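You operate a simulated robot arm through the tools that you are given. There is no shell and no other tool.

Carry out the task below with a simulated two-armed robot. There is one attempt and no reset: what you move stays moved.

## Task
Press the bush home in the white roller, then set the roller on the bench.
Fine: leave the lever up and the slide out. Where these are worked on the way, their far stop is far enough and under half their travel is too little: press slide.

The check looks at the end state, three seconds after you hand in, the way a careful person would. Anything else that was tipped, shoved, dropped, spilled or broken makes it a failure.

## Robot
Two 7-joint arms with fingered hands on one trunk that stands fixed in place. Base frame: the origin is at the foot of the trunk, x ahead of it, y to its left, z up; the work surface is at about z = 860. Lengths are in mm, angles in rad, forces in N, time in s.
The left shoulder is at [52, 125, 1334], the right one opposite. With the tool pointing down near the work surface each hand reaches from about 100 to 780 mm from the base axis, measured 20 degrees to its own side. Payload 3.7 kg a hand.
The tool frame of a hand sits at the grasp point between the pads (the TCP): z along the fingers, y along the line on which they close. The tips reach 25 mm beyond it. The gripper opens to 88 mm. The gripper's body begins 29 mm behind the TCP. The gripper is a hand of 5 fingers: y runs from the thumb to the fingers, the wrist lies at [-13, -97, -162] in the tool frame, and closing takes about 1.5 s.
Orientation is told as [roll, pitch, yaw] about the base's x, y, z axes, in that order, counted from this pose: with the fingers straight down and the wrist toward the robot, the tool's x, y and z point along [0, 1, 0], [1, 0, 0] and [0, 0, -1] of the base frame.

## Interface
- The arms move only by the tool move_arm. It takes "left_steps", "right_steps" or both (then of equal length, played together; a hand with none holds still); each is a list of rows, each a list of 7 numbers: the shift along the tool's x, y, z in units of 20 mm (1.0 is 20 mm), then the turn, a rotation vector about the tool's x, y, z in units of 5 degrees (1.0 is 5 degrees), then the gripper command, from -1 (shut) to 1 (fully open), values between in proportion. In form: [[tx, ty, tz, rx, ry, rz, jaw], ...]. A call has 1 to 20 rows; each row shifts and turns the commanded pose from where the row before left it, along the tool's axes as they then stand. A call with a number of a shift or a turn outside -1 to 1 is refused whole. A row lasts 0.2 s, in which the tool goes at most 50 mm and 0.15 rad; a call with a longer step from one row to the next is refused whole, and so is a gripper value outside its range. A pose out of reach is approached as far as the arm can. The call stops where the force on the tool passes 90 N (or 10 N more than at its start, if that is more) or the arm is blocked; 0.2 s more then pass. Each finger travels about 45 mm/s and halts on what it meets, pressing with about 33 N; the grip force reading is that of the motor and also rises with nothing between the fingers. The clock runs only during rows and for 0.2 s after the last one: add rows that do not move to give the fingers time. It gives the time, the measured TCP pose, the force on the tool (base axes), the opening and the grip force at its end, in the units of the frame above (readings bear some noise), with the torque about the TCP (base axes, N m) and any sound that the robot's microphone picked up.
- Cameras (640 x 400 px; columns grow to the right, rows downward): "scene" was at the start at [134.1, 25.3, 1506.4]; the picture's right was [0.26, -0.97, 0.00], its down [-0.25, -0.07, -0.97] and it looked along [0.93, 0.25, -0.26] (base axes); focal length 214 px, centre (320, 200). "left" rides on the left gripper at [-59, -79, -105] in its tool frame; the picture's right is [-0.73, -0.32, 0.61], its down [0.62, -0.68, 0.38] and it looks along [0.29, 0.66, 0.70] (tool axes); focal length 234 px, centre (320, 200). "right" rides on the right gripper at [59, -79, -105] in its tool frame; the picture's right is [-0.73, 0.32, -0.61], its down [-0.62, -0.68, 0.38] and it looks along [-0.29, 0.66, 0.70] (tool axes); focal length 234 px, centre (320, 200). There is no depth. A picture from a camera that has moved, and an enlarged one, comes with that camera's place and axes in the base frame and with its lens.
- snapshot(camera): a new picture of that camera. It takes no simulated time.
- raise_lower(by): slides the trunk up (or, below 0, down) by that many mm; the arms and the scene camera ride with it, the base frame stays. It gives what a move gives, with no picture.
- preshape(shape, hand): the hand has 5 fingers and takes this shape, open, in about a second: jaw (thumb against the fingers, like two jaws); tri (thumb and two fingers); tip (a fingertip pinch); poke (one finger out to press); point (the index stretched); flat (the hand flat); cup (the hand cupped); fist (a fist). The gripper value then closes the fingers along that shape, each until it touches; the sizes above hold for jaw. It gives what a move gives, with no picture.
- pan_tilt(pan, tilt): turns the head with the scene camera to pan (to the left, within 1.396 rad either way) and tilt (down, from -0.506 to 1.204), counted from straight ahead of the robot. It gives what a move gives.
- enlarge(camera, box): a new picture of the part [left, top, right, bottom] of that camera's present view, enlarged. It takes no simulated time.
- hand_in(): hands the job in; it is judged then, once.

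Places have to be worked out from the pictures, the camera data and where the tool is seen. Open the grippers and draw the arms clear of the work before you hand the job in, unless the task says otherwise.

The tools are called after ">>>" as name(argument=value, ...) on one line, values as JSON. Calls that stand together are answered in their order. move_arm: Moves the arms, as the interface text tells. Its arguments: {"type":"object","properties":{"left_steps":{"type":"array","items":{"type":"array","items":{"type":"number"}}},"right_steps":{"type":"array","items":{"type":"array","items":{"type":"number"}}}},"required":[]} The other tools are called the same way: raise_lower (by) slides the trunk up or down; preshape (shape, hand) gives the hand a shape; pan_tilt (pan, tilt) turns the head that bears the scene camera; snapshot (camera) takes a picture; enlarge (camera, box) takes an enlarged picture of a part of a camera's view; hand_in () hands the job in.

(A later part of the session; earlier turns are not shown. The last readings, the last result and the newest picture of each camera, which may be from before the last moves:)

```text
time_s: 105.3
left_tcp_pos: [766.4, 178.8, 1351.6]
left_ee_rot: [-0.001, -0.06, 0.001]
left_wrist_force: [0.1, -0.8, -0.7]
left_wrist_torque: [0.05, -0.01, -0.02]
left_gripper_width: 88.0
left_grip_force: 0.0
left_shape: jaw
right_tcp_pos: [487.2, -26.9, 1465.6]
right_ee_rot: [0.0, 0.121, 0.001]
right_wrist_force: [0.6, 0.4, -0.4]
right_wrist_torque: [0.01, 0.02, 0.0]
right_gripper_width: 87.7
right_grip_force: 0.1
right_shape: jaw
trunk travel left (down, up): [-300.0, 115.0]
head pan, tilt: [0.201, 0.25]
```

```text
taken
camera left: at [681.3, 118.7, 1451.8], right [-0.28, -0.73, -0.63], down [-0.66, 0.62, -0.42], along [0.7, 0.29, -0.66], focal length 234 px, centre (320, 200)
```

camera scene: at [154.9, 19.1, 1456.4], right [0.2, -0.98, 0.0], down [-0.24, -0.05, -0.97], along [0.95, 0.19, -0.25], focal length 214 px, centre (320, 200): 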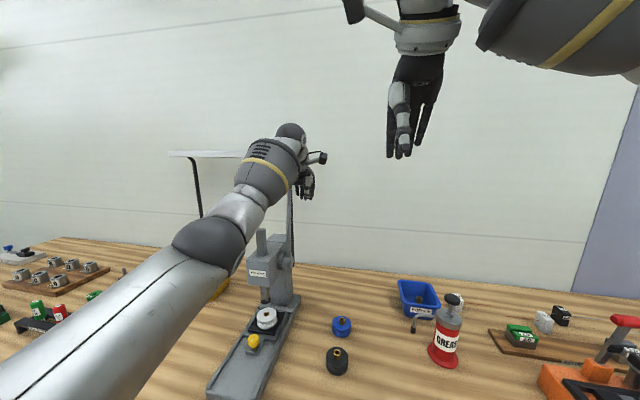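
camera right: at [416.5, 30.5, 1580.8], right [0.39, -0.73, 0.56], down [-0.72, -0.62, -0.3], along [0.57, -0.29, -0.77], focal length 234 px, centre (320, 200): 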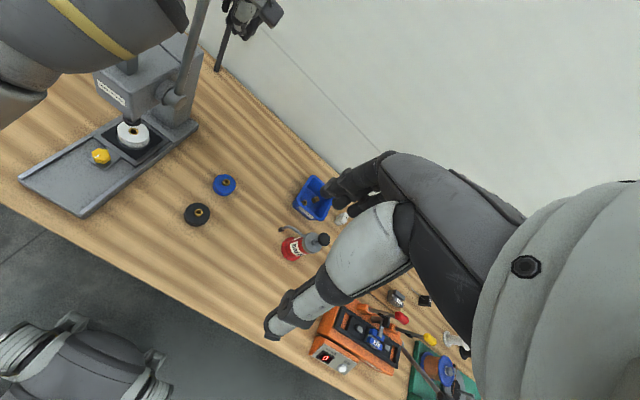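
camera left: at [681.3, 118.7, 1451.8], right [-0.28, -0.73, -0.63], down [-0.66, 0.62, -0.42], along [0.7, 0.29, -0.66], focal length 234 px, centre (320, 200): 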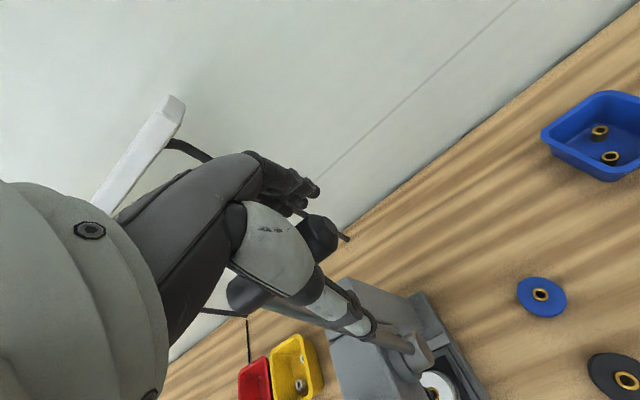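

Free of the handle. Now pitch the hand forward about the handle and back out along the finger direction.

>>> move_arm(left_steps=[[0, 0, 0, -1, 0, 0, 1], [0, 0, 0, -1, 0, 0, 1], [0, 0, 0, -1, 0, 0, 1], [0, 0, 0, -1, 0, 0, 1], [0, 0, 0, -1, 0, 0, 1], [0, 0, 0, -1, 0, 0, 1], [0, 0, 0, -1, 0, 0, 1], [0, 0, 0, 0, 0, 0, 1]])

>>> snapshot(camera="left")

```text
time_s: 107.1
left_tcp_pos: [765.2, 178.0, 1353.2]
left_ee_rot: [0.001, -0.672, 0.0]
left_wrist_force: [-0.7, -0.7, -0.2]
left_wrist_torque: [0.03, 0.01, 0.02]
left_gripper_width: 87.7
left_grip_force: 0.0
left_shape: jaw
right_tcp_pos: [485.7, -26.4, 1465.7]
right_ee_rot: [0.001, 0.12, 0.0]
right_wrist_force: [-0.3, 0.5, 0.4]
right_wrist_torque: [-0.01, -0.01, 0.01]
right_gripper_width: 87.5
right_grip_force: 0.1
right_shape: jaw
trunk travel left (down, up): [-300.0, 115.0]
head pan, tilt: [0.201, 0.25]
```

```text
taken
camera left: at [639.0, 118.4, 1385.1], right [0.13, -0.73, -0.68], down [-0.3, 0.62, -0.72], along [0.95, 0.29, -0.13], focal length 234 px, centre (320, 200)
```

left: 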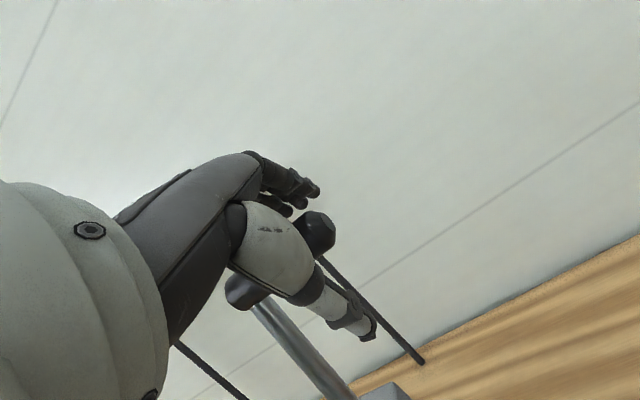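

Clear of contact. Retreat along the fingers' axis, up and back, about 140 mm.

>>> move_arm(left_steps=[[0, 0, -0.6, 0, 0, 0, 1], [0, 0, -0.9, 0, 0, 0, 1], [0, 0, -0.9, 0, 0, 0, 1], [0, 0, -0.9, 0, 0, 0, 1], [0, 0, -0.9, 0, 0, 0, 1], [0, 0, -0.9, 0, 0, 0, 1], [0, 0, -0.9, 0, 0, 0, 1], [0, 0, -0.9, 0, 0, 0, 1], [0, 0, 0, 0, 0, 0, 1]])

>>> snapshot(camera="scene")

>>> enlarge(camera="right", box=[80, 0, 220, 180])

```text
time_s: 109.1
left_tcp_pos: [679.8, 179.2, 1462.5]
left_ee_rot: [0.001, -0.672, 0.0]
left_wrist_force: [0.7, 0.8, -0.3]
left_wrist_torque: [-0.01, -0.01, 0.0]
left_gripper_width: 87.9
left_grip_force: 0.0
left_shape: jaw
right_tcp_pos: [485.6, -27.3, 1466.4]
right_ee_rot: [0.001, 0.119, 0.0]
right_wrist_force: [0.9, 0.6, -0.5]
right_wrist_torque: [0.03, 0.03, 0.0]
right_gripper_width: 87.6
right_grip_force: 0.0
right_shape: jaw
trunk travel left (down, up): [-300.0, 115.0]
head pan, tilt: [0.201, 0.25]
```

```text
taken
camera scene: at [157.1, 20.0, 1456.1], right [0.2, -0.98, 0.0], down [-0.24, -0.05, -0.97], along [0.95, 0.19, -0.25], focal length 214 px, centre (320, 200)
```

scene: 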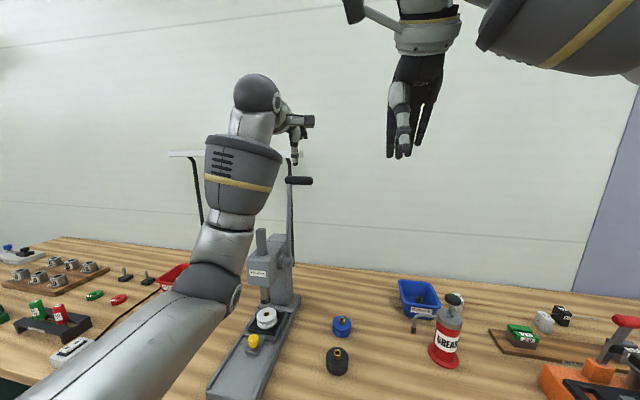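

```text
2.22 times, centred on (150, 90) of right
camera zoom: at [418.8, 31.5, 1580.0], right [0.39, -0.73, 0.56], down [-0.72, -0.62, -0.3], along [0.57, -0.29, -0.77], focal length 520 px, centre (698, 444)
```

zoom: 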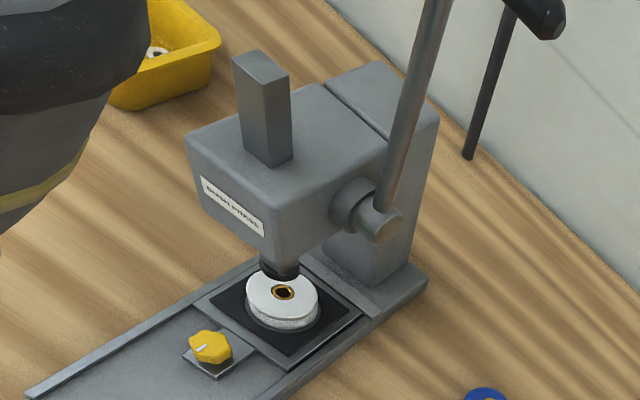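

Lever up, ram up, and the bush is flush. Now bring the left hand back: retreat in x, level it, and go over toward the knob side.

>>> move_arm(left_steps=[[0, -0.78, -0.62, 0, 0, 0, 1], [0, -0.78, -0.62, 0, 0, 0, 1], [0, -0.78, -0.62, 0, 0, 0, 1], [0, -0.78, -0.62, 0, 0, 0, 1], [0, -0.78, -0.62, 0, 0, 0, 1], [0, -0.78, -0.62, 0, 0, 0, 1], [0, 0, 0, 0.9625, 0, 0, 1], [0, 0, 0, 0.9625, 0, 0, 1], [0, 0, 0, 0.9625, 0, 0, 1], [0, 0, 0, 0.9625, 0, 0, 1], [0, 0, 0, 0.9625, 0, 0, 1], [0, 0, 0, 0.9625, 0, 0, 1], [0, 0, 0, 0.9625, 0, 0, 1], [0, 0, 0, 0.9625, 0, 0, 1]])

>>> move_arm(left_steps=[[0.89, -0.5, 0.5, 0, 0, 0.5, 1], [0.89, -0.5, 0.5, 0, 0, 0, 1], [0.89, -0.5, 0.5, 0, 0, 0, 1], [0.89, -0.5, 0.5, 0, 0, 0, 1], [0.89, -0.5, 0.5, 0, 0, 0, 1], [0.89, -0.5, 0.5, 0, 0, 0, 1], [0.89, -0.5, 0.5, 0, 0, 0, 1], [0, 0, 0, 0, 0, 0, 1]])

```text
time_s: 112.1
left_tcp_pos: [559.3, 178.9, 1459.3]
left_ee_rot: [0.0, 0.003, 0.002]
left_wrist_force: [-0.6, -0.5, -0.1]
left_wrist_torque: [-0.02, -0.02, 0.01]
left_gripper_width: 87.9
left_grip_force: 0.2
left_shape: jaw
right_tcp_pos: [485.8, -27.0, 1466.1]
right_ee_rot: [0.001, 0.121, 0.0]
right_wrist_force: [0.1, -0.8, 0.3]
right_wrist_torque: [0.02, 0.01, 0.02]
right_gripper_width: 87.7
right_grip_force: 0.0
right_shape: jaw
trunk travel left (down, up): [-300.0, 115.0]
head pan, tilt: [0.201, 0.25]
```

```text
time_s: 113.9
left_tcp_pos: [493.0, 304.1, 1390.6]
left_ee_rot: [0.0, 0.0, -0.04]
left_wrist_force: [0.7, -0.1, 0.0]
left_wrist_torque: [0.01, 0.0, -0.03]
left_gripper_width: 87.7
left_grip_force: 0.0
left_shape: jaw
right_tcp_pos: [485.2, -27.0, 1465.7]
right_ee_rot: [0.001, 0.12, 0.0]
right_wrist_force: [0.3, 0.2, 0.2]
right_wrist_torque: [-0.03, 0.0, 0.03]
right_gripper_width: 88.0
right_grip_force: 0.0
right_shape: jaw
trunk travel left (down, up): [-300.0, 115.0]
head pan, tilt: [0.201, 0.25]
```

Now turn the hand to the across-knob orientation while lowering, then drop the trunk 100 mm as before.

>>> move_arm(left_steps=[[0, 0, 0.7, 0, 0, 0.97, 1], [0, 0, 0.7, 0, 0, 0.97, 1], [0, 0, 0.7, 0, 0, 0.97, 1], [0, 0, 0.7, 0, 0, 0.97, 1], [0, 0, 0.7, 0, 0, 0.97, 1], [0, 0, 0.7, 0, 0, 0.97, 1], [0, 0, 0.7, 0, 0, 0.97, 1], [0, 0, 0.7, 0, 0, 0.97, 1], [0, 0, 0.7, 0, 0, 0.97, 1], [0, 0, 0.7, 0, 0, 0.97, 1], [0, 0, 0.7, 0, 0, 0.97, 1], [0, 0, 0.7, 0, 0, 0.97, 1], [0, 0, 0.7, 0, 0, 0.97, 1], [0, 0, 0.7, 0, 0, 0.97, 1], [0, 0, 0.7, 0, 0, 0.97, 1], [0, 0, 0.7, 0, 0, 0.97, 1], [0, 0, 0.5, 0, 0, 0.97, 1], [0, 0, 0.3, 0, 0, 0.97, 1], [0, 0, 0, 0, 0, 0, 1]])

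>>> raise_lower(by=-100)

>>> pan_tilt(pan=0.2, tilt=0.7)

>>> snapshot(camera="scene")

>>> snapshot(camera="left")

```text
time_s: 117.9
left_tcp_pos: [493.5, 306.8, 1150.8]
left_ee_rot: [0.001, 0.0, -1.568]
left_wrist_force: [0.4, 0.1, -0.2]
left_wrist_torque: [0.01, 0.0, -0.01]
left_gripper_width: 87.9
left_grip_force: 0.0
left_shape: jaw
right_tcp_pos: [485.7, -28.2, 1466.0]
right_ee_rot: [0.003, 0.121, 0.002]
right_wrist_force: [-0.4, 0.0, -0.5]
right_wrist_torque: [-0.02, -0.03, -0.01]
right_gripper_width: 87.7
right_grip_force: 0.1
right_shape: jaw
trunk travel left (down, up): [-300.0, 115.0]
head pan, tilt: [0.201, 0.25]
```

```text
time_s: 119.3
left_tcp_pos: [492.4, 306.3, 1051.3]
left_ee_rot: [0.002, 0.0, -1.566]
left_wrist_force: [-1.3, 0.6, 0.3]
left_wrist_torque: [0.02, -0.02, 0.03]
left_gripper_width: 87.7
left_grip_force: 0.0
left_shape: jaw
right_tcp_pos: [482.6, -26.7, 1367.1]
right_ee_rot: [0.002, 0.118, 0.001]
right_wrist_force: [0.7, -0.3, 0.2]
right_wrist_torque: [-0.02, -0.02, 0.02]
right_gripper_width: 87.7
right_grip_force: 0.0
right_shape: jaw
trunk travel left (down, up): [-200.0, 215.0]
head pan, tilt: [0.201, 0.25]
```

```text
time_s: 120.2
left_tcp_pos: [493.8, 304.9, 1050.4]
left_ee_rot: [0.001, -0.001, -1.565]
left_wrist_force: [-0.5, -0.7, -0.1]
left_wrist_torque: [-0.04, -0.04, 0.02]
left_gripper_width: 88.2
left_grip_force: 0.0
left_shape: jaw
right_tcp_pos: [484.7, -25.9, 1366.5]
right_ee_rot: [0.002, 0.121, 0.0]
right_wrist_force: [0.0, 0.4, 0.3]
right_wrist_torque: [0.01, 0.03, 0.01]
right_gripper_width: 87.8
right_grip_force: 0.0
right_shape: jaw
trunk travel left (down, up): [-200.0, 215.0]
head pan, tilt: [0.201, 0.7]
```

```text
taken
camera scene: at [235.3, 18.3, 1311.2], right [0.2, -0.98, 0.0], down [-0.63, -0.13, -0.77], along [0.75, 0.15, -0.64], focal length 214 px, centre (320, 200)
```

scene: 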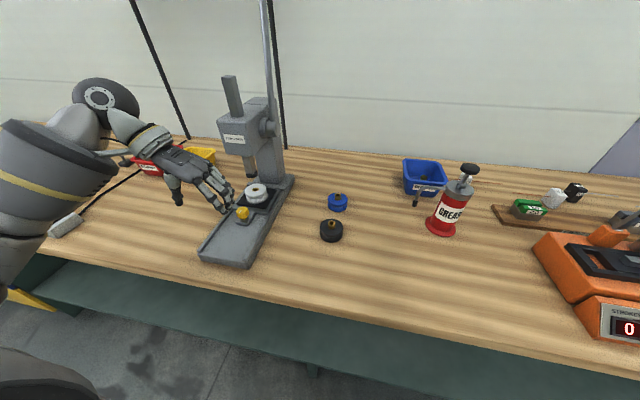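

```text
taken
camera left: at [435.8, 382.6, 1154.8], right [-0.73, 0.32, -0.61], down [0.62, 0.68, -0.38], along [0.29, -0.66, -0.7], focal length 234 px, centre (320, 200)
```

left: 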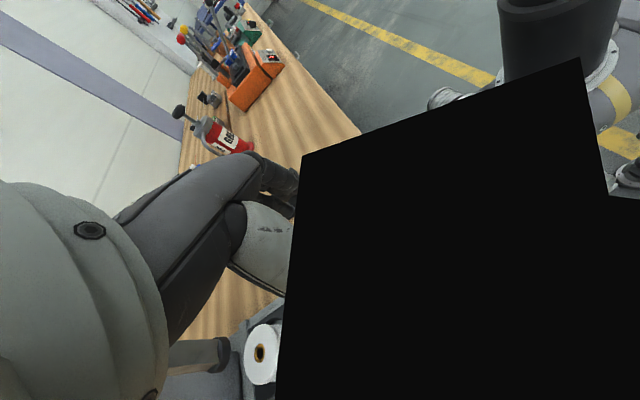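

Same retrace as before: descend in front of the knob with the fingers at 60 mm, then move +x to straddle it at x≈597.

>>> move_arm(left_steps=[[0, 0, 0.96, 0, 0, 0, 0.35], [0, 0, 0.96, 0, 0, 0, 0.35], [0, 0, 0.96, 0, 0, 0, 0.35], [0, 0, 0.96, 0, 0, 0, 0.35], [0, 0, 0.96, 0, 0, 0, 0.35], [0, 0, 0.96, 0, 0, 0, 0.35], [0, 0, 0, 0, 0, 0, 0.35]])

>>> enlarge(camera="scene", box=[180, 150, 310, 270])

>>> enlarge(camera="right", box=[0, 40, 220, 220])

```text
time_s: 121.8
left_tcp_pos: [493.5, 304.8, 934.5]
left_ee_rot: [0.0, 0.0, -1.565]
left_wrist_force: [-0.3, -0.1, 0.0]
left_wrist_torque: [0.0, 0.01, 0.04]
left_gripper_width: 59.6
left_grip_force: 0.0
left_shape: jaw
right_tcp_pos: [485.9, -26.7, 1366.1]
right_ee_rot: [0.0, 0.12, 0.0]
right_wrist_force: [0.5, 0.0, 0.3]
right_wrist_torque: [-0.01, 0.01, 0.0]
right_gripper_width: 87.8
right_grip_force: 0.0
right_shape: jaw
trunk travel left (down, up): [-200.0, 215.0]
head pan, tilt: [0.201, 0.7]
```

```text
3.33 times, centred on (245, 210) of scene
camera zoom: at [235.2, 18.3, 1311.2], right [0.2, -0.98, 0.0], down [-0.63, -0.13, -0.77], along [0.75, 0.15, -0.64], focal length 715 px, centre (570, 167)
```

zoom: 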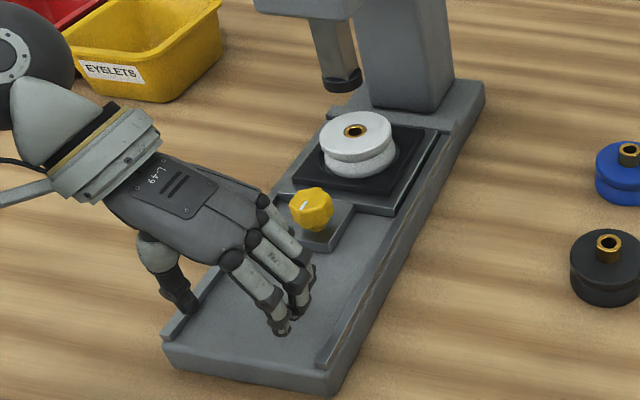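

```text
2.22 times, centred on (110, 130) of right
camera zoom: at [418.4, 31.4, 1480.2], right [0.39, -0.73, 0.56], down [-0.72, -0.62, -0.3], along [0.57, -0.29, -0.77], focal length 520 px, centre (787, 356)
```

zoom: 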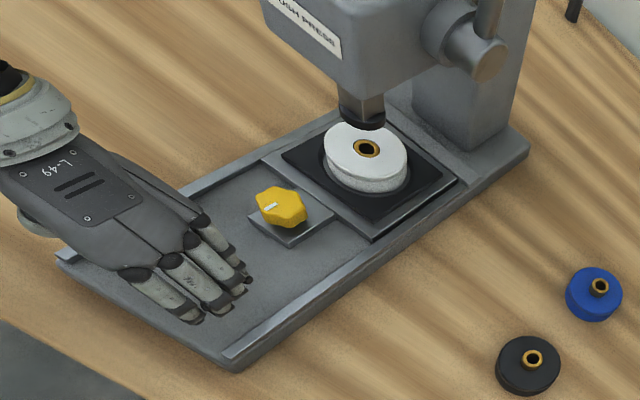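

The bush is clearly flush in the white roller. Knob is at ≈(596, 301). Move in +x and grip it.

>>> move_arm(left_steps=[[0.85, 0, 0, 0, 0, 0, 0.35], [0.85, 0, 0, 0, 0, 0, 0.35], [0.85, 0, 0, 0, 0, 0, 0.35], [0.85, 0, 0, 0, 0, 0, 0.35], [0.85, 0, 0, 0, 0, 0, 0.35], [0.8, 0, 0, 0, 0, 0, 0.35], [0, 0, 0, 0, 0, 0, 0.35], [0, 0, 0, 0, 0, 0, -0.3], [0, 0, 0, 0, 0, 0, -1], [0, 0, 0, 0, 0, 0, -1], [0, 0, 0, 0, 0, 0, -1], [0, 0, 0, 0, 0, 0, -1]])

>>> enlarge(camera="right", box=[0, 40, 220, 220])

```text
time_s: 124.4
left_tcp_pos: [597.2, 306.5, 934.8]
left_ee_rot: [0.0, 0.001, -1.564]
left_wrist_force: [0.5, 5.0, 0.1]
left_wrist_torque: [0.05, -0.01, 0.04]
left_gripper_width: 23.4
left_grip_force: 32.7
left_shape: jaw
right_tcp_pos: [485.1, -26.6, 1367.6]
right_ee_rot: [0.0, 0.12, -0.001]
right_wrist_force: [-0.8, -0.1, 0.4]
right_wrist_torque: [-0.01, 0.0, 0.02]
right_gripper_width: 87.7
right_grip_force: 0.1
right_shape: jaw
trunk travel left (down, up): [-200.0, 215.0]
head pan, tilt: [0.201, 0.7]
```

```text
2.22 times, centred on (110, 130) of right
camera zoom: at [418.6, 32.2, 1480.1], right [0.39, -0.73, 0.56], down [-0.72, -0.62, -0.3], along [0.57, -0.29, -0.77], focal length 520 px, centre (787, 356)
```

zoom: 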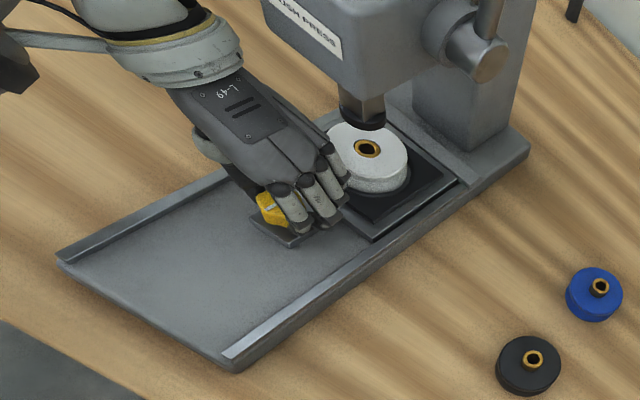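

Knob gripped again. Pull the slide outward (−x) gently, about 90 mm first.

>>> move_arm(left_steps=[[-0.15, 0, 0, 0, 0, 0, -1], [-0.3, 0, 0, 0, 0, 0, -1], [-0.3, 0, 0, 0, 0, 0, -1], [-0.3, 0, 0, 0, 0, 0, -1], [-0.3, 0, 0, 0, 0, 0, -1], [-0.3, 0, 0, 0, 0, 0, -1], [-0.3, 0, 0, 0, 0, 0, -1], [-0.3, 0, 0, 0, 0, 0, -1], [-0.3, 0, 0, 0, 0, 0, -1], [-0.3, 0, 0, 0, 0, 0, -1], [-0.3, 0, 0, 0, 0, 0, -1], [-0.3, 0, 0, 0, 0, 0, -1], [-0.3, 0, 0, 0, 0, 0, -1], [-0.3, 0, 0, 0, 0, 0, -1], [-0.3, 0, 0, 0, 0, 0, -1], [-0.3, 0, 0, 0, 0, 0, -1], [0, 0, 0, 0, 0, 0, -1]])

>>> enlarge(camera="right", box=[0, 40, 220, 220])

```text
time_s: 128.0
left_tcp_pos: [501.6, 306.7, 934.3]
left_ee_rot: [-0.002, -0.001, -1.565]
left_wrist_force: [0.6, 7.9, 6.0]
left_wrist_torque: [0.15, -0.02, 0.03]
left_gripper_width: 22.9
left_grip_force: 33.0
left_shape: jaw
right_tcp_pos: [485.4, -26.0, 1365.7]
right_ee_rot: [0.001, 0.12, -0.002]
right_wrist_force: [-0.3, -0.5, 0.3]
right_wrist_torque: [-0.05, 0.01, 0.01]
right_gripper_width: 87.9
right_grip_force: 0.0
right_shape: jaw
trunk travel left (down, up): [-200.0, 215.0]
head pan, tilt: [0.201, 0.7]
```

```text
2.22 times, centred on (110, 130) of right
camera zoom: at [418.2, 32.4, 1480.2], right [0.39, -0.73, 0.56], down [-0.72, -0.62, -0.3], along [0.57, -0.29, -0.77], focal length 520 px, centre (787, 356)
```

zoom: 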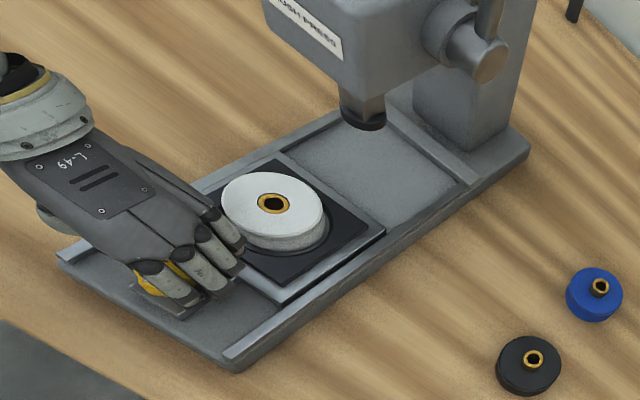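

The slide comes out with the roller in place. Continue to the outer stop in small steps.

>>> move_arm(left_steps=[[-0.3, 0, 0, 0, 0, 0, -1], [-0.3, 0, 0, 0, 0, 0, -1], [-0.2, 0, 0, 0, 0, 0, -1], [-0.15, 0, 0, 0, 0, 0, -1], [-0.1, 0, 0, 0, 0, 0, -1], [0, 0, 0, 0, 0, 0, -1]])

```text
time_s: 129.4
left_tcp_pos: [481.1, 307.0, 933.7]
left_ee_rot: [0.0, 0.001, -1.565]
left_wrist_force: [1.9, 10.4, 6.5]
left_wrist_torque: [0.15, -0.03, 0.05]
left_gripper_width: 22.8
left_grip_force: 32.7
left_shape: jaw
right_tcp_pos: [484.2, -25.5, 1366.3]
right_ee_rot: [-0.001, 0.121, 0.001]
right_wrist_force: [-0.2, -0.4, -0.5]
right_wrist_torque: [0.02, -0.01, 0.03]
right_gripper_width: 87.8
right_grip_force: 0.1
right_shape: jaw
trunk travel left (down, up): [-200.0, 215.0]
head pan, tilt: [0.201, 0.7]
```

One more small pull to feel the outer stop.

>>> move_arm(left_steps=[[-0.1, 0, 0, 0, 0, 0, -1], [-0.1, 0, 0, 0, 0, 0, -1], [0, 0, 0, 0, 0, 0, -1]])

```text
time_s: 130.2
left_tcp_pos: [477.3, 306.1, 934.2]
left_ee_rot: [-0.002, 0.0, -1.568]
left_wrist_force: [1.7, 7.0, 3.9]
left_wrist_torque: [0.09, -0.02, 0.02]
left_gripper_width: 22.7
left_grip_force: 33.4
left_shape: jaw
right_tcp_pos: [485.6, -26.4, 1366.4]
right_ee_rot: [0.0, 0.12, 0.0]
right_wrist_force: [-0.5, -0.1, -0.1]
right_wrist_torque: [-0.02, -0.02, 0.0]
right_gripper_width: 88.0
right_grip_force: 0.0
right_shape: jaw
trunk travel left (down, up): [-200.0, 215.0]
head pan, tilt: [0.201, 0.7]
```

No stop yet; a few more mm.

>>> move_arm(left_steps=[[-0.15, 0, 0, 0, 0, 0, -1], [-0.15, 0, 0, 0, 0, 0, -1], [0, 0, 0, 0, 0, 0, -1]])

>>> enlarge(camera="right", box=[0, 40, 220, 220])

```text
time_s: 131.0
left_tcp_pos: [471.9, 305.2, 934.9]
left_ee_rot: [-0.002, -0.001, -1.566]
left_wrist_force: [1.7, 8.2, -1.2]
left_wrist_torque: [0.17, -0.05, 0.07]
left_gripper_width: 23.0
left_grip_force: 32.7
left_shape: jaw
right_tcp_pos: [486.7, -26.6, 1366.7]
right_ee_rot: [0.001, 0.122, -0.001]
right_wrist_force: [-0.2, -0.1, 0.4]
right_wrist_torque: [0.02, -0.01, -0.01]
right_gripper_width: 87.8
right_grip_force: 0.0
right_shape: jaw
trunk travel left (down, up): [-200.0, 215.0]
head pan, tilt: [0.201, 0.7]
```

```text
2.22 times, centred on (110, 130) of right
camera zoom: at [419.0, 32.7, 1479.9], right [0.39, -0.73, 0.56], down [-0.72, -0.62, -0.3], along [0.57, -0.29, -0.77], focal length 520 px, centre (787, 356)
```

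zoom: 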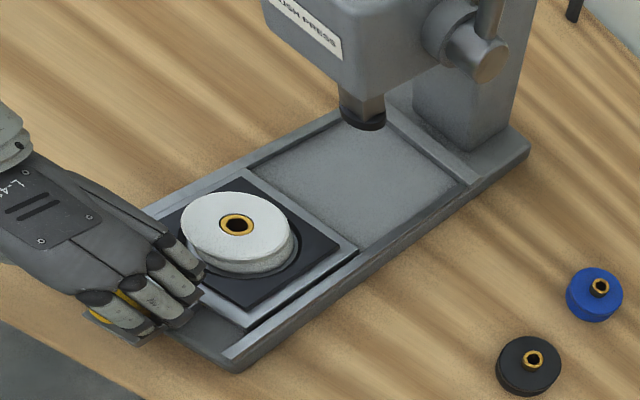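

The slide is out at about its original position. Release the knob and rise, then compare with the earlier view from the same head pose.

>>> move_arm(left_steps=[[0, 0, 0, 0, 0, 0, -0.2], [0, 0, 0, 0, 0, 0, 0.35], [0, 0, 0, 0, 0, 0, 0.35], [0, 0, 0, 0, 0, 0, 0.35], [0, 0, -0.8, 0, 0, 0, 0.35], [0, 0, -1, 0, 0, 0, 0.35], [0, 0, -1, 0, 0, 0, 0.35], [0, 0, -1, 0, 0, 0, 0.35], [0, 0, -1, 0, 0, 0, 1], [0, 0, 0, 0, 0, 0, 1]])

>>> pan_tilt(pan=0.1, tilt=0.75)

>>> enlarge(camera="scene", box=[160, 160, 280, 270])

>>> snapshot(camera="scene")

```text
time_s: 133.2
left_tcp_pos: [471.1, 304.8, 1031.3]
left_ee_rot: [0.0, -0.001, -1.565]
left_wrist_force: [-0.8, -0.4, 0.6]
left_wrist_torque: [0.01, 0.05, -0.03]
left_gripper_width: 87.6
left_grip_force: 0.2
left_shape: jaw
right_tcp_pos: [485.2, -26.2, 1365.5]
right_ee_rot: [0.002, 0.12, 0.001]
right_wrist_force: [-0.3, -0.8, -0.3]
right_wrist_torque: [-0.02, 0.0, 0.0]
right_gripper_width: 87.4
right_grip_force: 0.1
right_shape: jaw
trunk travel left (down, up): [-200.0, 215.0]
head pan, tilt: [0.201, 0.7]
```

```text
time_s: 133.8
left_tcp_pos: [471.6, 305.4, 1031.0]
left_ee_rot: [0.0, 0.0, -1.565]
left_wrist_force: [0.7, 0.2, 0.2]
left_wrist_torque: [-0.01, 0.0, 0.03]
left_gripper_width: 87.5
left_grip_force: 0.1
left_shape: jaw
right_tcp_pos: [485.3, -27.5, 1365.5]
right_ee_rot: [0.002, 0.12, 0.0]
right_wrist_force: [0.8, -0.3, -0.6]
right_wrist_torque: [0.0, -0.02, 0.0]
right_gripper_width: 87.5
right_grip_force: 0.2
right_shape: jaw
trunk travel left (down, up): [-200.0, 215.0]
head pan, tilt: [0.099, 0.75]
```

```text
3.64 times, centred on (220, 215) of scene
camera zoom: at [234.6, 9.7, 1306.9], right [0.1, -0.99, 0.0], down [-0.68, -0.07, -0.73], along [0.73, 0.07, -0.68], focal length 780 px, centre (684, 146)
```

zoom: 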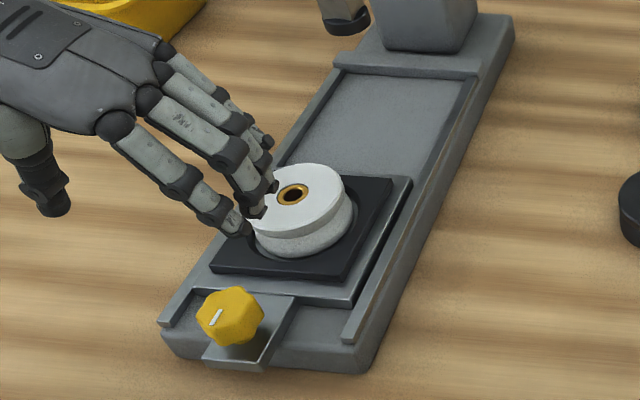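

```text
taken
camera scene: at [234.6, 9.7, 1306.9], right [0.1, -0.99, 0.0], down [-0.68, -0.07, -0.73], along [0.73, 0.07, -0.68], focal length 214 px, centre (320, 200)
```

scene: 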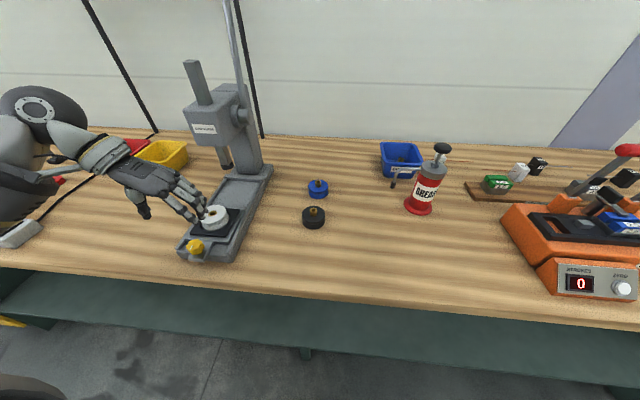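

The slide is fully out (even ~10 mm further than at first), lever up, bush flush. Next: turn the hand back and position above the roller (≈(561, 299)).

>>> move_arm(left_steps=[[0, 0, 0, 0, 0, -1, 1], [0, 0, 0, 0, 0, -1, 1], [0, 0, 0, 0, 0, -1, 1], [0, 0, 0, 0, 0, -1, 1], [0, 0, 0, 0, 0, -1, 1], [0, 0, 0, 0, 0, -1, 1], [0, 0, 0, 0, 0, -1, 1], [0, 0, 0, 0, 0, -1, 1], [0, 0, 0, 0, 0, -1, 1], [0, 0, 0, 0, 0, -1, 1], [0, 0, 0, 0, 0, -1, 1], [0, 0, 0, 0, 0, -1, 1], [0, 0, 0, 0, 0, -1, 1], [0, 0, 0, 0, 0, -1, 1], [0, 0, 0, 0, 0, -1, 1], [0.17, 0.88, 0, 0, 0, 0, 1], [0.17, 0.88, 0, 0, 0, 0, 1], [0.17, 0.88, 0, 0, 0, 0, 1], [0.17, 0.88, 0, 0, 0, 0, 1], [0.17, 0.88, 0, 0, 0, 0, 1]])

>>> move_arm(left_steps=[[0, 0, 0.9, 0, 0, 0, 1], [0, 0, 0.9, 0, 0, 0, 1], [0, 0, 0.9, 0, 0, 0, 1], [0, 0, 0, 0, 0, 0, 1]])

>>> snapshot(camera="left")

>>> enlarge(camera="scene", box=[160, 160, 280, 270])

```text
time_s: 138.0
left_tcp_pos: [560.4, 299.7, 1031.3]
left_ee_rot: [0.0, 0.001, -0.256]
left_wrist_force: [0.0, -0.2, -0.1]
left_wrist_torque: [-0.02, -0.03, -0.03]
left_gripper_width: 87.5
left_grip_force: 0.0
left_shape: jaw
right_tcp_pos: [486.2, -25.7, 1367.6]
right_ee_rot: [0.002, 0.123, -0.001]
right_wrist_force: [0.0, 0.0, -0.2]
right_wrist_torque: [0.0, 0.0, -0.01]
right_gripper_width: 87.6
right_grip_force: 0.1
right_shape: jaw
trunk travel left (down, up): [-200.0, 215.0]
head pan, tilt: [0.099, 0.75]
```

```text
time_s: 139.0
left_tcp_pos: [560.9, 300.4, 977.8]
left_ee_rot: [-0.002, 0.001, -0.257]
left_wrist_force: [-0.8, -0.2, -0.7]
left_wrist_torque: [0.01, -0.03, 0.0]
left_gripper_width: 88.0
left_grip_force: 0.1
left_shape: jaw
right_tcp_pos: [485.6, -26.0, 1366.6]
right_ee_rot: [0.002, 0.121, 0.001]
right_wrist_force: [0.0, -1.2, 0.0]
right_wrist_torque: [0.01, 0.03, 0.0]
right_gripper_width: 87.6
right_grip_force: 0.0
right_shape: jaw
trunk travel left (down, up): [-200.0, 215.0]
head pan, tilt: [0.099, 0.75]
```

```text
taken
camera left: at [470.2, 261.7, 1082.5], right [-0.5, -0.62, -0.61], down [-0.5, 0.78, -0.38], along [0.71, 0.11, -0.7], focal length 234 px, centre (320, 200)
```

left: 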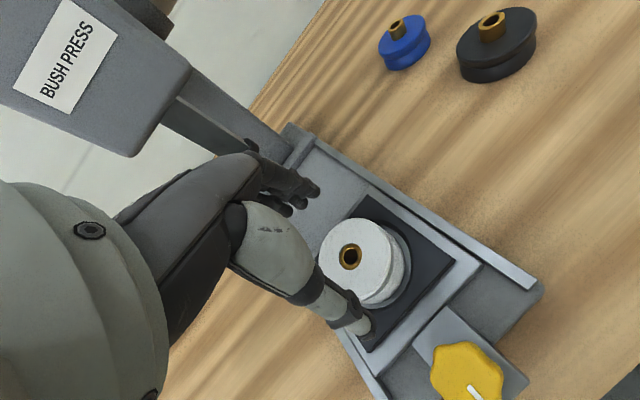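

```text
3.64 times, centred on (220, 215) of scene
camera zoom: at [234.4, 9.6, 1306.9], right [0.1, -0.99, 0.0], down [-0.68, -0.07, -0.73], along [0.73, 0.07, -0.68], focal length 780 px, centre (684, 146)
```

zoom: 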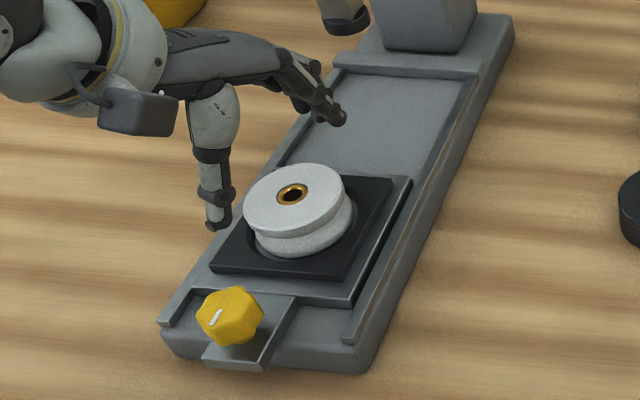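

Roller centred beneath the hand (seen ≈(352,258) vs expected (354,255)). Lower to z≈941 and close.

>>> move_arm(left_steps=[[0, 0, 0.7, 0, 0, 0, 1], [0, 0, 0.7, 0, 0, 0, 1], [0, 0, 0.43, 0, 0, 0, 1], [0, 0, 0, 0, 0, 0, 1]])

>>> enlarge(camera="scene", box=[160, 160, 280, 270])

>>> snapshot(camera="left")

```text
time_s: 140.0
left_tcp_pos: [562.3, 299.7, 941.8]
left_ee_rot: [-0.001, 0.0, -0.257]
left_wrist_force: [0.1, -0.9, 0.2]
left_wrist_torque: [0.01, -0.02, 0.02]
left_gripper_width: 87.8
left_grip_force: 0.2
left_shape: jaw
right_tcp_pos: [484.8, -26.7, 1366.1]
right_ee_rot: [0.004, 0.121, 0.001]
right_wrist_force: [0.0, -0.2, 0.0]
right_wrist_torque: [0.0, -0.01, 0.01]
right_gripper_width: 87.7
right_grip_force: 0.0
right_shape: jaw
trunk travel left (down, up): [-200.0, 215.0]
head pan, tilt: [0.099, 0.75]
```

```text
3.64 times, centred on (220, 215) of scene
camera zoom: at [234.6, 9.6, 1306.9], right [0.1, -0.99, 0.0], down [-0.68, -0.07, -0.73], along [0.73, 0.07, -0.68], focal length 780 px, centre (684, 146)
```

zoom: 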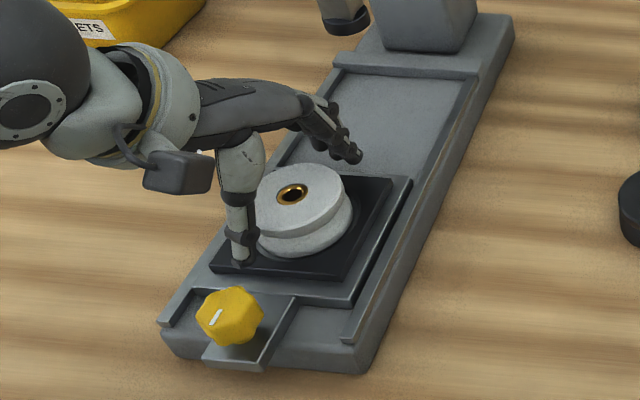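

```text
taken
camera left: at [471.8, 261.7, 1045.4], right [-0.5, -0.62, -0.61], down [-0.5, 0.78, -0.38], along [0.71, 0.11, -0.7], focal length 234 px, centre (320, 200)
```

left: 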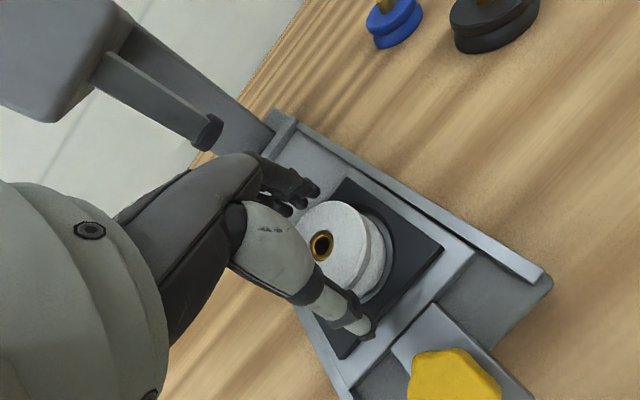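

Aligned. Close on the roller.

>>> move_arm(left_steps=[[0, 0, 0, 0, 0, 0, 0.4], [0, 0, 0, 0, 0, 0, -0.2], [0, 0, 0, 0, 0, 0, -1], [0, 0, 0, 0, 0, 0, -1], [0, 0, 0, 0, 0, 0, -1], [0, 0, 0, 0, 0, 0, -1], [0, 0, 0, 0, 0, 0, -1]])

>>> move_arm(left_steps=[[0, 0, -0.3, 0, 0, 0, -1], [0, 0, -0.5, 0, 0, 0, -1], [0, 0, -0.7, 0, 0, 0, -1], [0, 0, -0.9, 0, 0, 0, -1], [0, 0, -0.9, 0, 0, 0, -1], [0, 0, 0, 0, 0, 0, -1]])

>>> enlarge(camera="scene", box=[160, 140, 280, 270])

>>> snapshot(camera="left")

```text
time_s: 141.6
left_tcp_pos: [562.2, 299.9, 941.0]
left_ee_rot: [0.001, 0.0, -0.258]
left_wrist_force: [-2.2, -0.8, 0.1]
left_wrist_torque: [-0.02, 0.03, -0.04]
left_gripper_width: 54.0
left_grip_force: 33.1
left_shape: jaw
right_tcp_pos: [485.6, -27.5, 1366.7]
right_ee_rot: [0.001, 0.121, 0.0]
right_wrist_force: [0.1, -0.2, -1.2]
right_wrist_torque: [0.0, 0.0, 0.01]
right_gripper_width: 87.7
right_grip_force: 0.1
right_shape: jaw
trunk travel left (down, up): [-200.0, 215.0]
head pan, tilt: [0.099, 0.75]
```

```text
time_s: 143.0
left_tcp_pos: [561.7, 300.4, 1007.3]
left_ee_rot: [0.001, 0.001, -0.256]
left_wrist_force: [0.2, 0.6, -5.2]
left_wrist_torque: [-0.01, 0.0, -0.01]
left_gripper_width: 53.8
left_grip_force: 32.8
left_shape: jaw
right_tcp_pos: [486.4, -27.4, 1366.0]
right_ee_rot: [0.0, 0.121, 0.0]
right_wrist_force: [-0.1, 0.2, -0.5]
right_wrist_torque: [0.0, 0.0, 0.0]
right_gripper_width: 87.8
right_grip_force: 0.0
right_shape: jaw
trunk travel left (down, up): [-200.0, 215.0]
head pan, tilt: [0.099, 0.75]
```

```text
3.08 times, centred on (220, 205) of scene
camera zoom: at [235.2, 9.9, 1306.7], right [0.1, -0.99, 0.0], down [-0.68, -0.07, -0.73], along [0.73, 0.07, -0.68], focal length 660 px, centre (628, 185)
```

zoom: 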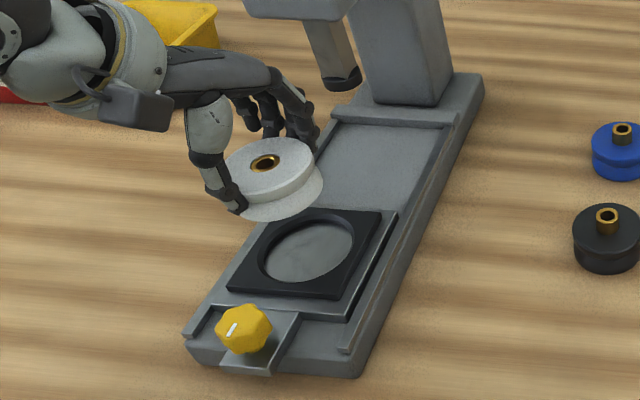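

```text
taken
camera left: at [470.6, 261.6, 1111.8], right [-0.5, -0.62, -0.61], down [-0.5, 0.78, -0.38], along [0.71, 0.11, -0.7], focal length 234 px, centre (320, 200)
```

left: 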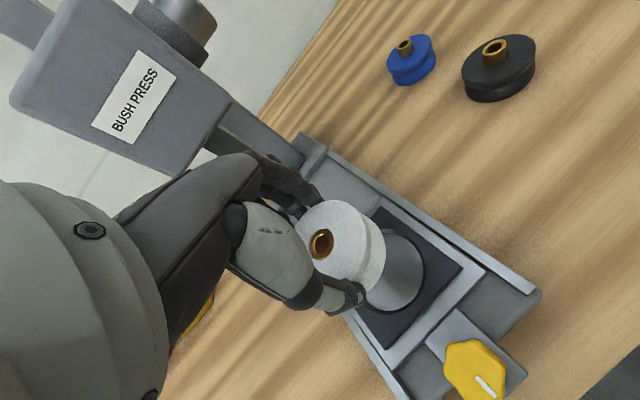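

Roller lifted, flush bush visible. Carry it back to its old free spot on the bench, near (500, 64).

>>> move_arm(left_steps=[[-0.94, 0, 0, 0, 0, 0, -1], [-0.94, 0, 0, 0, 0, 0, -1], [-0.94, 0, 0, 0, 0, 0, -1], [-0.94, 0, 0, 0, 0, 0, -1], [-0.94, 0, 0, 0, 0, 0, -1], [-0.94, 0, 0, 0, 0, 0, -1], [-0.94, 0, 0, 0, 0, 0, -1], [-0.94, 0, 0, 0, 0, 0, -1], [-0.94, 0, 0, 0, 0, 0, -1], [-0.94, 0, 0, 0, 0, 0, -1], [-0.94, 0, 0, 0, 0, 0, -1], [-0.94, 0, 0, 0, 0, 0, -1], [-0.9, 0, 0, 0, 0, 0, -1], [0, 0, 0, 0, 0, 0, -1]])

>>> move_arm(left_steps=[[0, 0, 0.9, 0, 0, 0, -1], [0, 0, 0.9, 0, 0, 0, -1], [0, 0, 0.9, 0, 0, 0, -1], [0, 0, 0.9, 0, 0, 0, -1], [0, 0, 0.6, 0, 0, 0, -1], [0, 0, 0, 0, 0, 0, -1]])

>>> snapshot(camera="left")

>>> enlarge(camera="scene", box=[220, 160, 380, 280])

```text
time_s: 146.0
left_tcp_pos: [498.4, 63.7, 1006.5]
left_ee_rot: [0.0, 0.0, -0.256]
left_wrist_force: [0.1, 0.3, -5.6]
left_wrist_torque: [0.03, 0.01, -0.01]
left_gripper_width: 54.1
left_grip_force: 32.7
left_shape: jaw
right_tcp_pos: [486.0, -28.1, 1365.6]
right_ee_rot: [0.001, 0.12, 0.001]
right_wrist_force: [0.7, -0.5, -0.6]
right_wrist_torque: [0.04, 0.03, -0.01]
right_gripper_width: 87.6
right_grip_force: 0.0
right_shape: jaw
trunk travel left (down, up): [-200.0, 215.0]
head pan, tilt: [0.099, 0.75]
```

```text
time_s: 147.4
left_tcp_pos: [501.7, 63.4, 922.0]
left_ee_rot: [0.001, 0.0, -0.257]
left_wrist_force: [0.5, 0.7, -4.3]
left_wrist_torque: [-0.06, 0.0, 0.02]
left_gripper_width: 54.0
left_grip_force: 33.0
left_shape: jaw
right_tcp_pos: [485.6, -27.4, 1366.4]
right_ee_rot: [0.002, 0.12, 0.0]
right_wrist_force: [-0.2, -1.2, -0.5]
right_wrist_torque: [0.03, -0.03, 0.0]
right_gripper_width: 87.6
right_grip_force: 0.2
right_shape: jaw
trunk travel left (down, up): [-200.0, 215.0]
head pan, tilt: [0.099, 0.75]
```

```text
taken
camera left: at [410.1, 24.6, 1026.4], right [-0.5, -0.62, -0.61], down [-0.5, 0.78, -0.38], along [0.71, 0.11, -0.7], focal length 234 px, centre (320, 200)
```

left: 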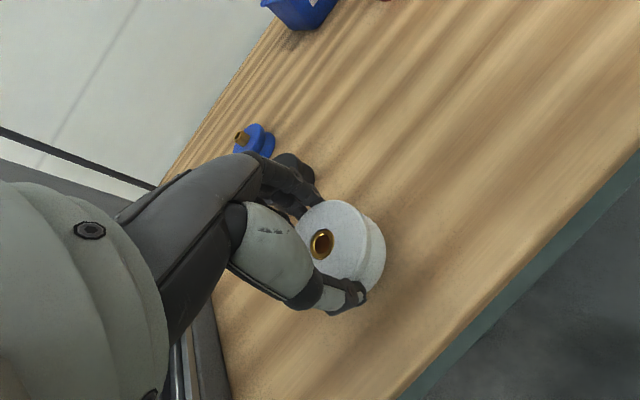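

```text
3.33 times, centred on (300, 220) of scene
camera zoom: at [234.9, 9.7, 1306.8], right [0.1, -0.99, 0.0], down [-0.68, -0.07, -0.73], along [0.73, 0.07, -0.68], focal length 715 px, centre (387, 133)
```

zoom: 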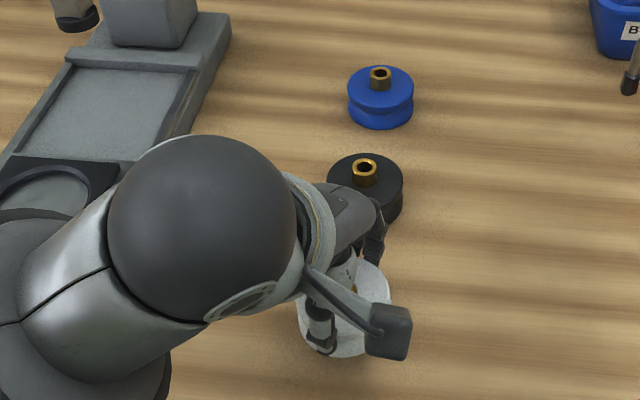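

Lower gently to the bench (contact expected at TCP z≈899).

>>> move_arm(left_steps=[[0, 0, 0.4, 0, 0, 0, -1], [0, 0, 0.4, 0, 0, 0, -1], [0, 0, 0.15, 0, 0, 0, -1], [0, 0, 0, 0, 0, 0, -1]])

```text
time_s: 148.4
left_tcp_pos: [500.6, 63.8, 902.8]
left_ee_rot: [0.0, -0.002, -0.257]
left_wrist_force: [-0.1, -0.4, -6.1]
left_wrist_torque: [-0.02, 0.0, -0.02]
left_gripper_width: 53.9
left_grip_force: 32.9
left_shape: jaw
right_tcp_pos: [486.2, -27.2, 1366.4]
right_ee_rot: [0.002, 0.118, 0.003]
right_wrist_force: [-0.5, -0.4, -0.5]
right_wrist_torque: [-0.01, 0.0, 0.02]
right_gripper_width: 87.7
right_grip_force: 0.1
right_shape: jaw
trunk travel left (down, up): [-200.0, 215.0]
head pan, tilt: [0.099, 0.75]
```

Still fully carried; a few more mm.

>>> move_arm(left_steps=[[0, 0, 0.12, 0, 0, 0, -1], [0, 0, 0.1, 0, 0, 0, -1], [0, 0, 0, 0, 0, 0, -1]])

```text
time_s: 149.2
left_tcp_pos: [500.8, 63.7, 899.4]
left_ee_rot: [-0.001, -0.001, -0.256]
left_wrist_force: [-0.3, 0.9, 0.5]
left_wrist_torque: [-0.03, 0.06, -0.05]
left_gripper_width: 53.9
left_grip_force: 33.2
left_shape: jaw
right_tcp_pos: [485.5, -27.2, 1366.1]
right_ee_rot: [0.001, 0.121, 0.0]
right_wrist_force: [-0.4, 0.0, -0.2]
right_wrist_torque: [-0.01, 0.04, 0.0]
right_gripper_width: 87.6
right_grip_force: 0.1
right_shape: jaw
trunk travel left (down, up): [-200.0, 215.0]
head pan, tilt: [0.099, 0.75]
```

The bench now bears the roller (force ~0). Open the fingers and lift straight up.

>>> move_arm(left_steps=[[0, 0, 0, 0, 0, 0, -0.3], [0, 0, 0, 0, 0, 0, 0.4], [0, 0, 0, 0, 0, 0, 1], [0, 0, 0, 0, 0, 0, 1], [0, 0, 0, 0, 0, 0, 1], [0, 0, 0, 0, 0, 0, 1]])

>>> snapshot(camera="left")

```text
time_s: 150.6
left_tcp_pos: [500.3, 64.2, 898.4]
left_ee_rot: [0.001, 0.001, -0.257]
left_wrist_force: [1.0, 0.8, 0.9]
left_wrist_torque: [0.01, 0.02, 0.0]
left_gripper_width: 87.6
left_grip_force: 0.1
left_shape: jaw
right_tcp_pos: [485.4, -26.9, 1368.0]
right_ee_rot: [0.003, 0.121, 0.0]
right_wrist_force: [0.1, 0.1, -0.8]
right_wrist_torque: [0.01, 0.0, 0.0]
right_gripper_width: 87.8
right_grip_force: 0.1
right_shape: jaw
trunk travel left (down, up): [-200.0, 215.0]
head pan, tilt: [0.099, 0.75]
```

```text
taken
camera left: at [408.6, 25.3, 1002.9], right [-0.5, -0.62, -0.61], down [-0.5, 0.78, -0.38], along [0.71, 0.11, -0.7], focal length 234 px, centre (320, 200)
```

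left: 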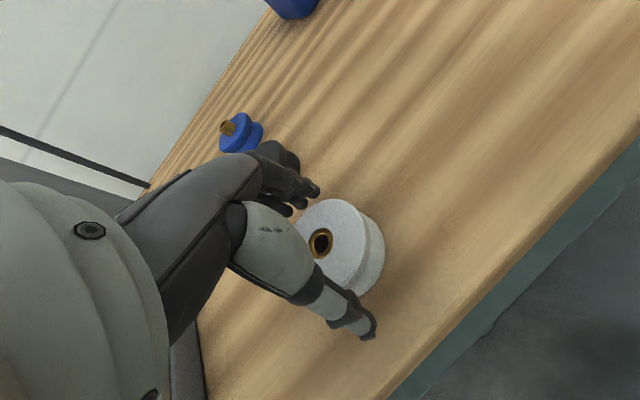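

Fingers are open and clear of the roller. Rise straight up about 180 mm and view the result.

>>> move_arm(left_steps=[[0, 0, -0.5, 0, 0, 0, 1], [0, 0, -0.8, 0, 0, 0, 1], [0, 0, -0.8, 0, 0, 0, 1], [0, 0, -1, 0, 0, 0, 1], [0, 0, -1, 0, 0, 0, 1], [0, 0, -1, 0, 0, 0, 1], [0, 0, -1, 0, 0, 0, 1], [0, 0, -1, 0, 0, 0, 1], [0, 0, -1, 0, 0, 0, 1], [0, 0, 0, 0, 0, 0, 1]])

>>> move_arm(left_steps=[[1, -0.3, -0.5, 0, 0, 0, 1], [1, -0.3, -0.5, 0, 0, 0, 1], [1, -0.3, -0.5, 0, 0, 0, 1], [1, -0.3, -0.5, 0, 0, 0, 1], [1, -0.3, -0.5, 0, 0, 0, 1], [1, -0.3, -0.5, 0, 0, 0, 1], [1, -0.3, -0.5, 0, 0, 0, 1], [1, -0.3, -0.5, 0, 0, 0, 1], [1, -0.3, -0.5, 0, 0, 0, 1], [1, -0.3, -0.5, 0, 0, 0, 1], [1, -0.3, -0.5, 0, 0, 0, 1], [1, -0.3, -0.5, 0, 0, 0, 1], [1, -0.3, -0.5, 0, 0, 0, 1], [1, -0.3, -0.5, 0, 0, 0, 1], [0, 0, 0, 0, 0, 0, 1]])

>>> snapshot(camera="scene")

>>> snapshot(camera="right")

>>> enlarge(camera="scene", box=[160, 160, 360, 280])

```text
time_s: 152.8
left_tcp_pos: [498.9, 62.9, 1062.9]
left_ee_rot: [0.001, 0.001, -0.258]
left_wrist_force: [-0.3, -0.3, -0.9]
left_wrist_torque: [-0.02, -0.01, 0.02]
left_gripper_width: 87.5
left_grip_force: 0.0
left_shape: jaw
right_tcp_pos: [486.3, -27.1, 1366.8]
right_ee_rot: [0.0, 0.121, 0.0]
right_wrist_force: [-0.2, -0.6, -0.1]
right_wrist_torque: [-0.02, 0.05, -0.02]
right_gripper_width: 88.0
right_grip_force: 0.1
right_shape: jaw
trunk travel left (down, up): [-200.0, 215.0]
head pan, tilt: [0.099, 0.75]
```

```text
time_s: 156.0
left_tcp_pos: [490.3, 356.1, 1200.3]
left_ee_rot: [0.0, 0.002, -0.257]
left_wrist_force: [0.3, 0.2, -0.3]
left_wrist_torque: [0.01, 0.01, 0.03]
left_gripper_width: 87.8
left_grip_force: 0.0
left_shape: jaw
right_tcp_pos: [485.6, -26.4, 1367.2]
right_ee_rot: [0.002, 0.119, 0.002]
right_wrist_force: [0.1, -0.5, 0.3]
right_wrist_torque: [0.0, 0.0, 0.01]
right_gripper_width: 87.5
right_grip_force: 0.1
right_shape: jaw
trunk travel left (down, up): [-200.0, 215.0]
head pan, tilt: [0.099, 0.75]
```

```text
taken
camera scene: at [234.8, 9.5, 1306.8], right [0.1, -0.99, 0.0], down [-0.68, -0.07, -0.73], along [0.73, 0.07, -0.68], focal length 214 px, centre (320, 200)
```

scene: 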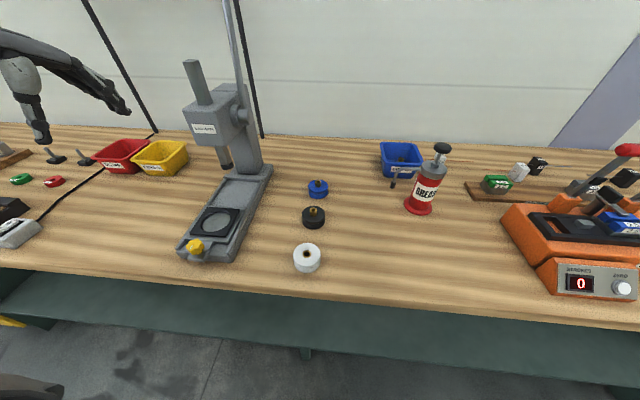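

```text
taken
camera right: at [418.9, 31.4, 1479.9], right [0.39, -0.73, 0.56], down [-0.72, -0.62, -0.3], along [0.57, -0.29, -0.77], focal length 234 px, centre (320, 200)
```

right: 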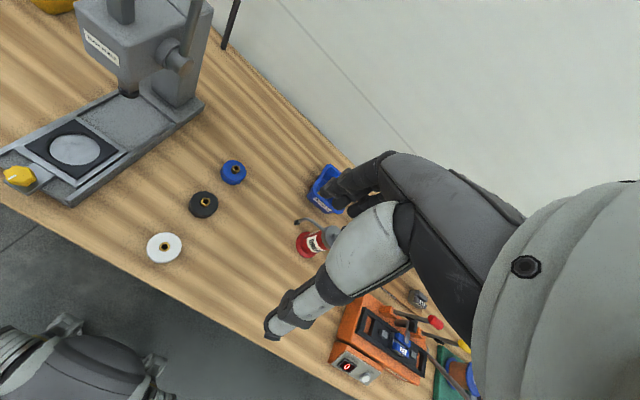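

```text
3.20 times, centred on (260, 220) of scene
camera zoom: at [234.8, 9.5, 1306.8], right [0.1, -0.99, 0.0], down [-0.68, -0.07, -0.73], along [0.73, 0.07, -0.68], focal length 686 px, centre (512, 136)
```

zoom: 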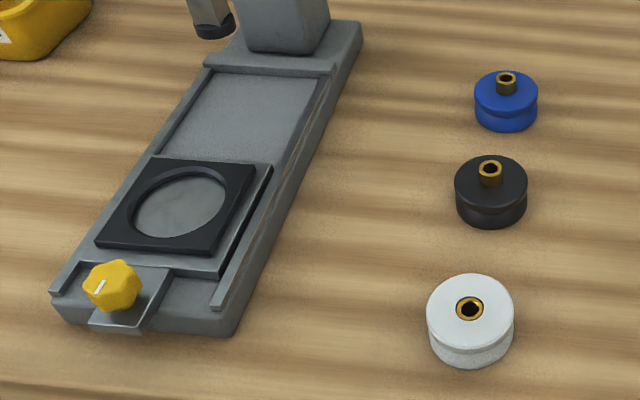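

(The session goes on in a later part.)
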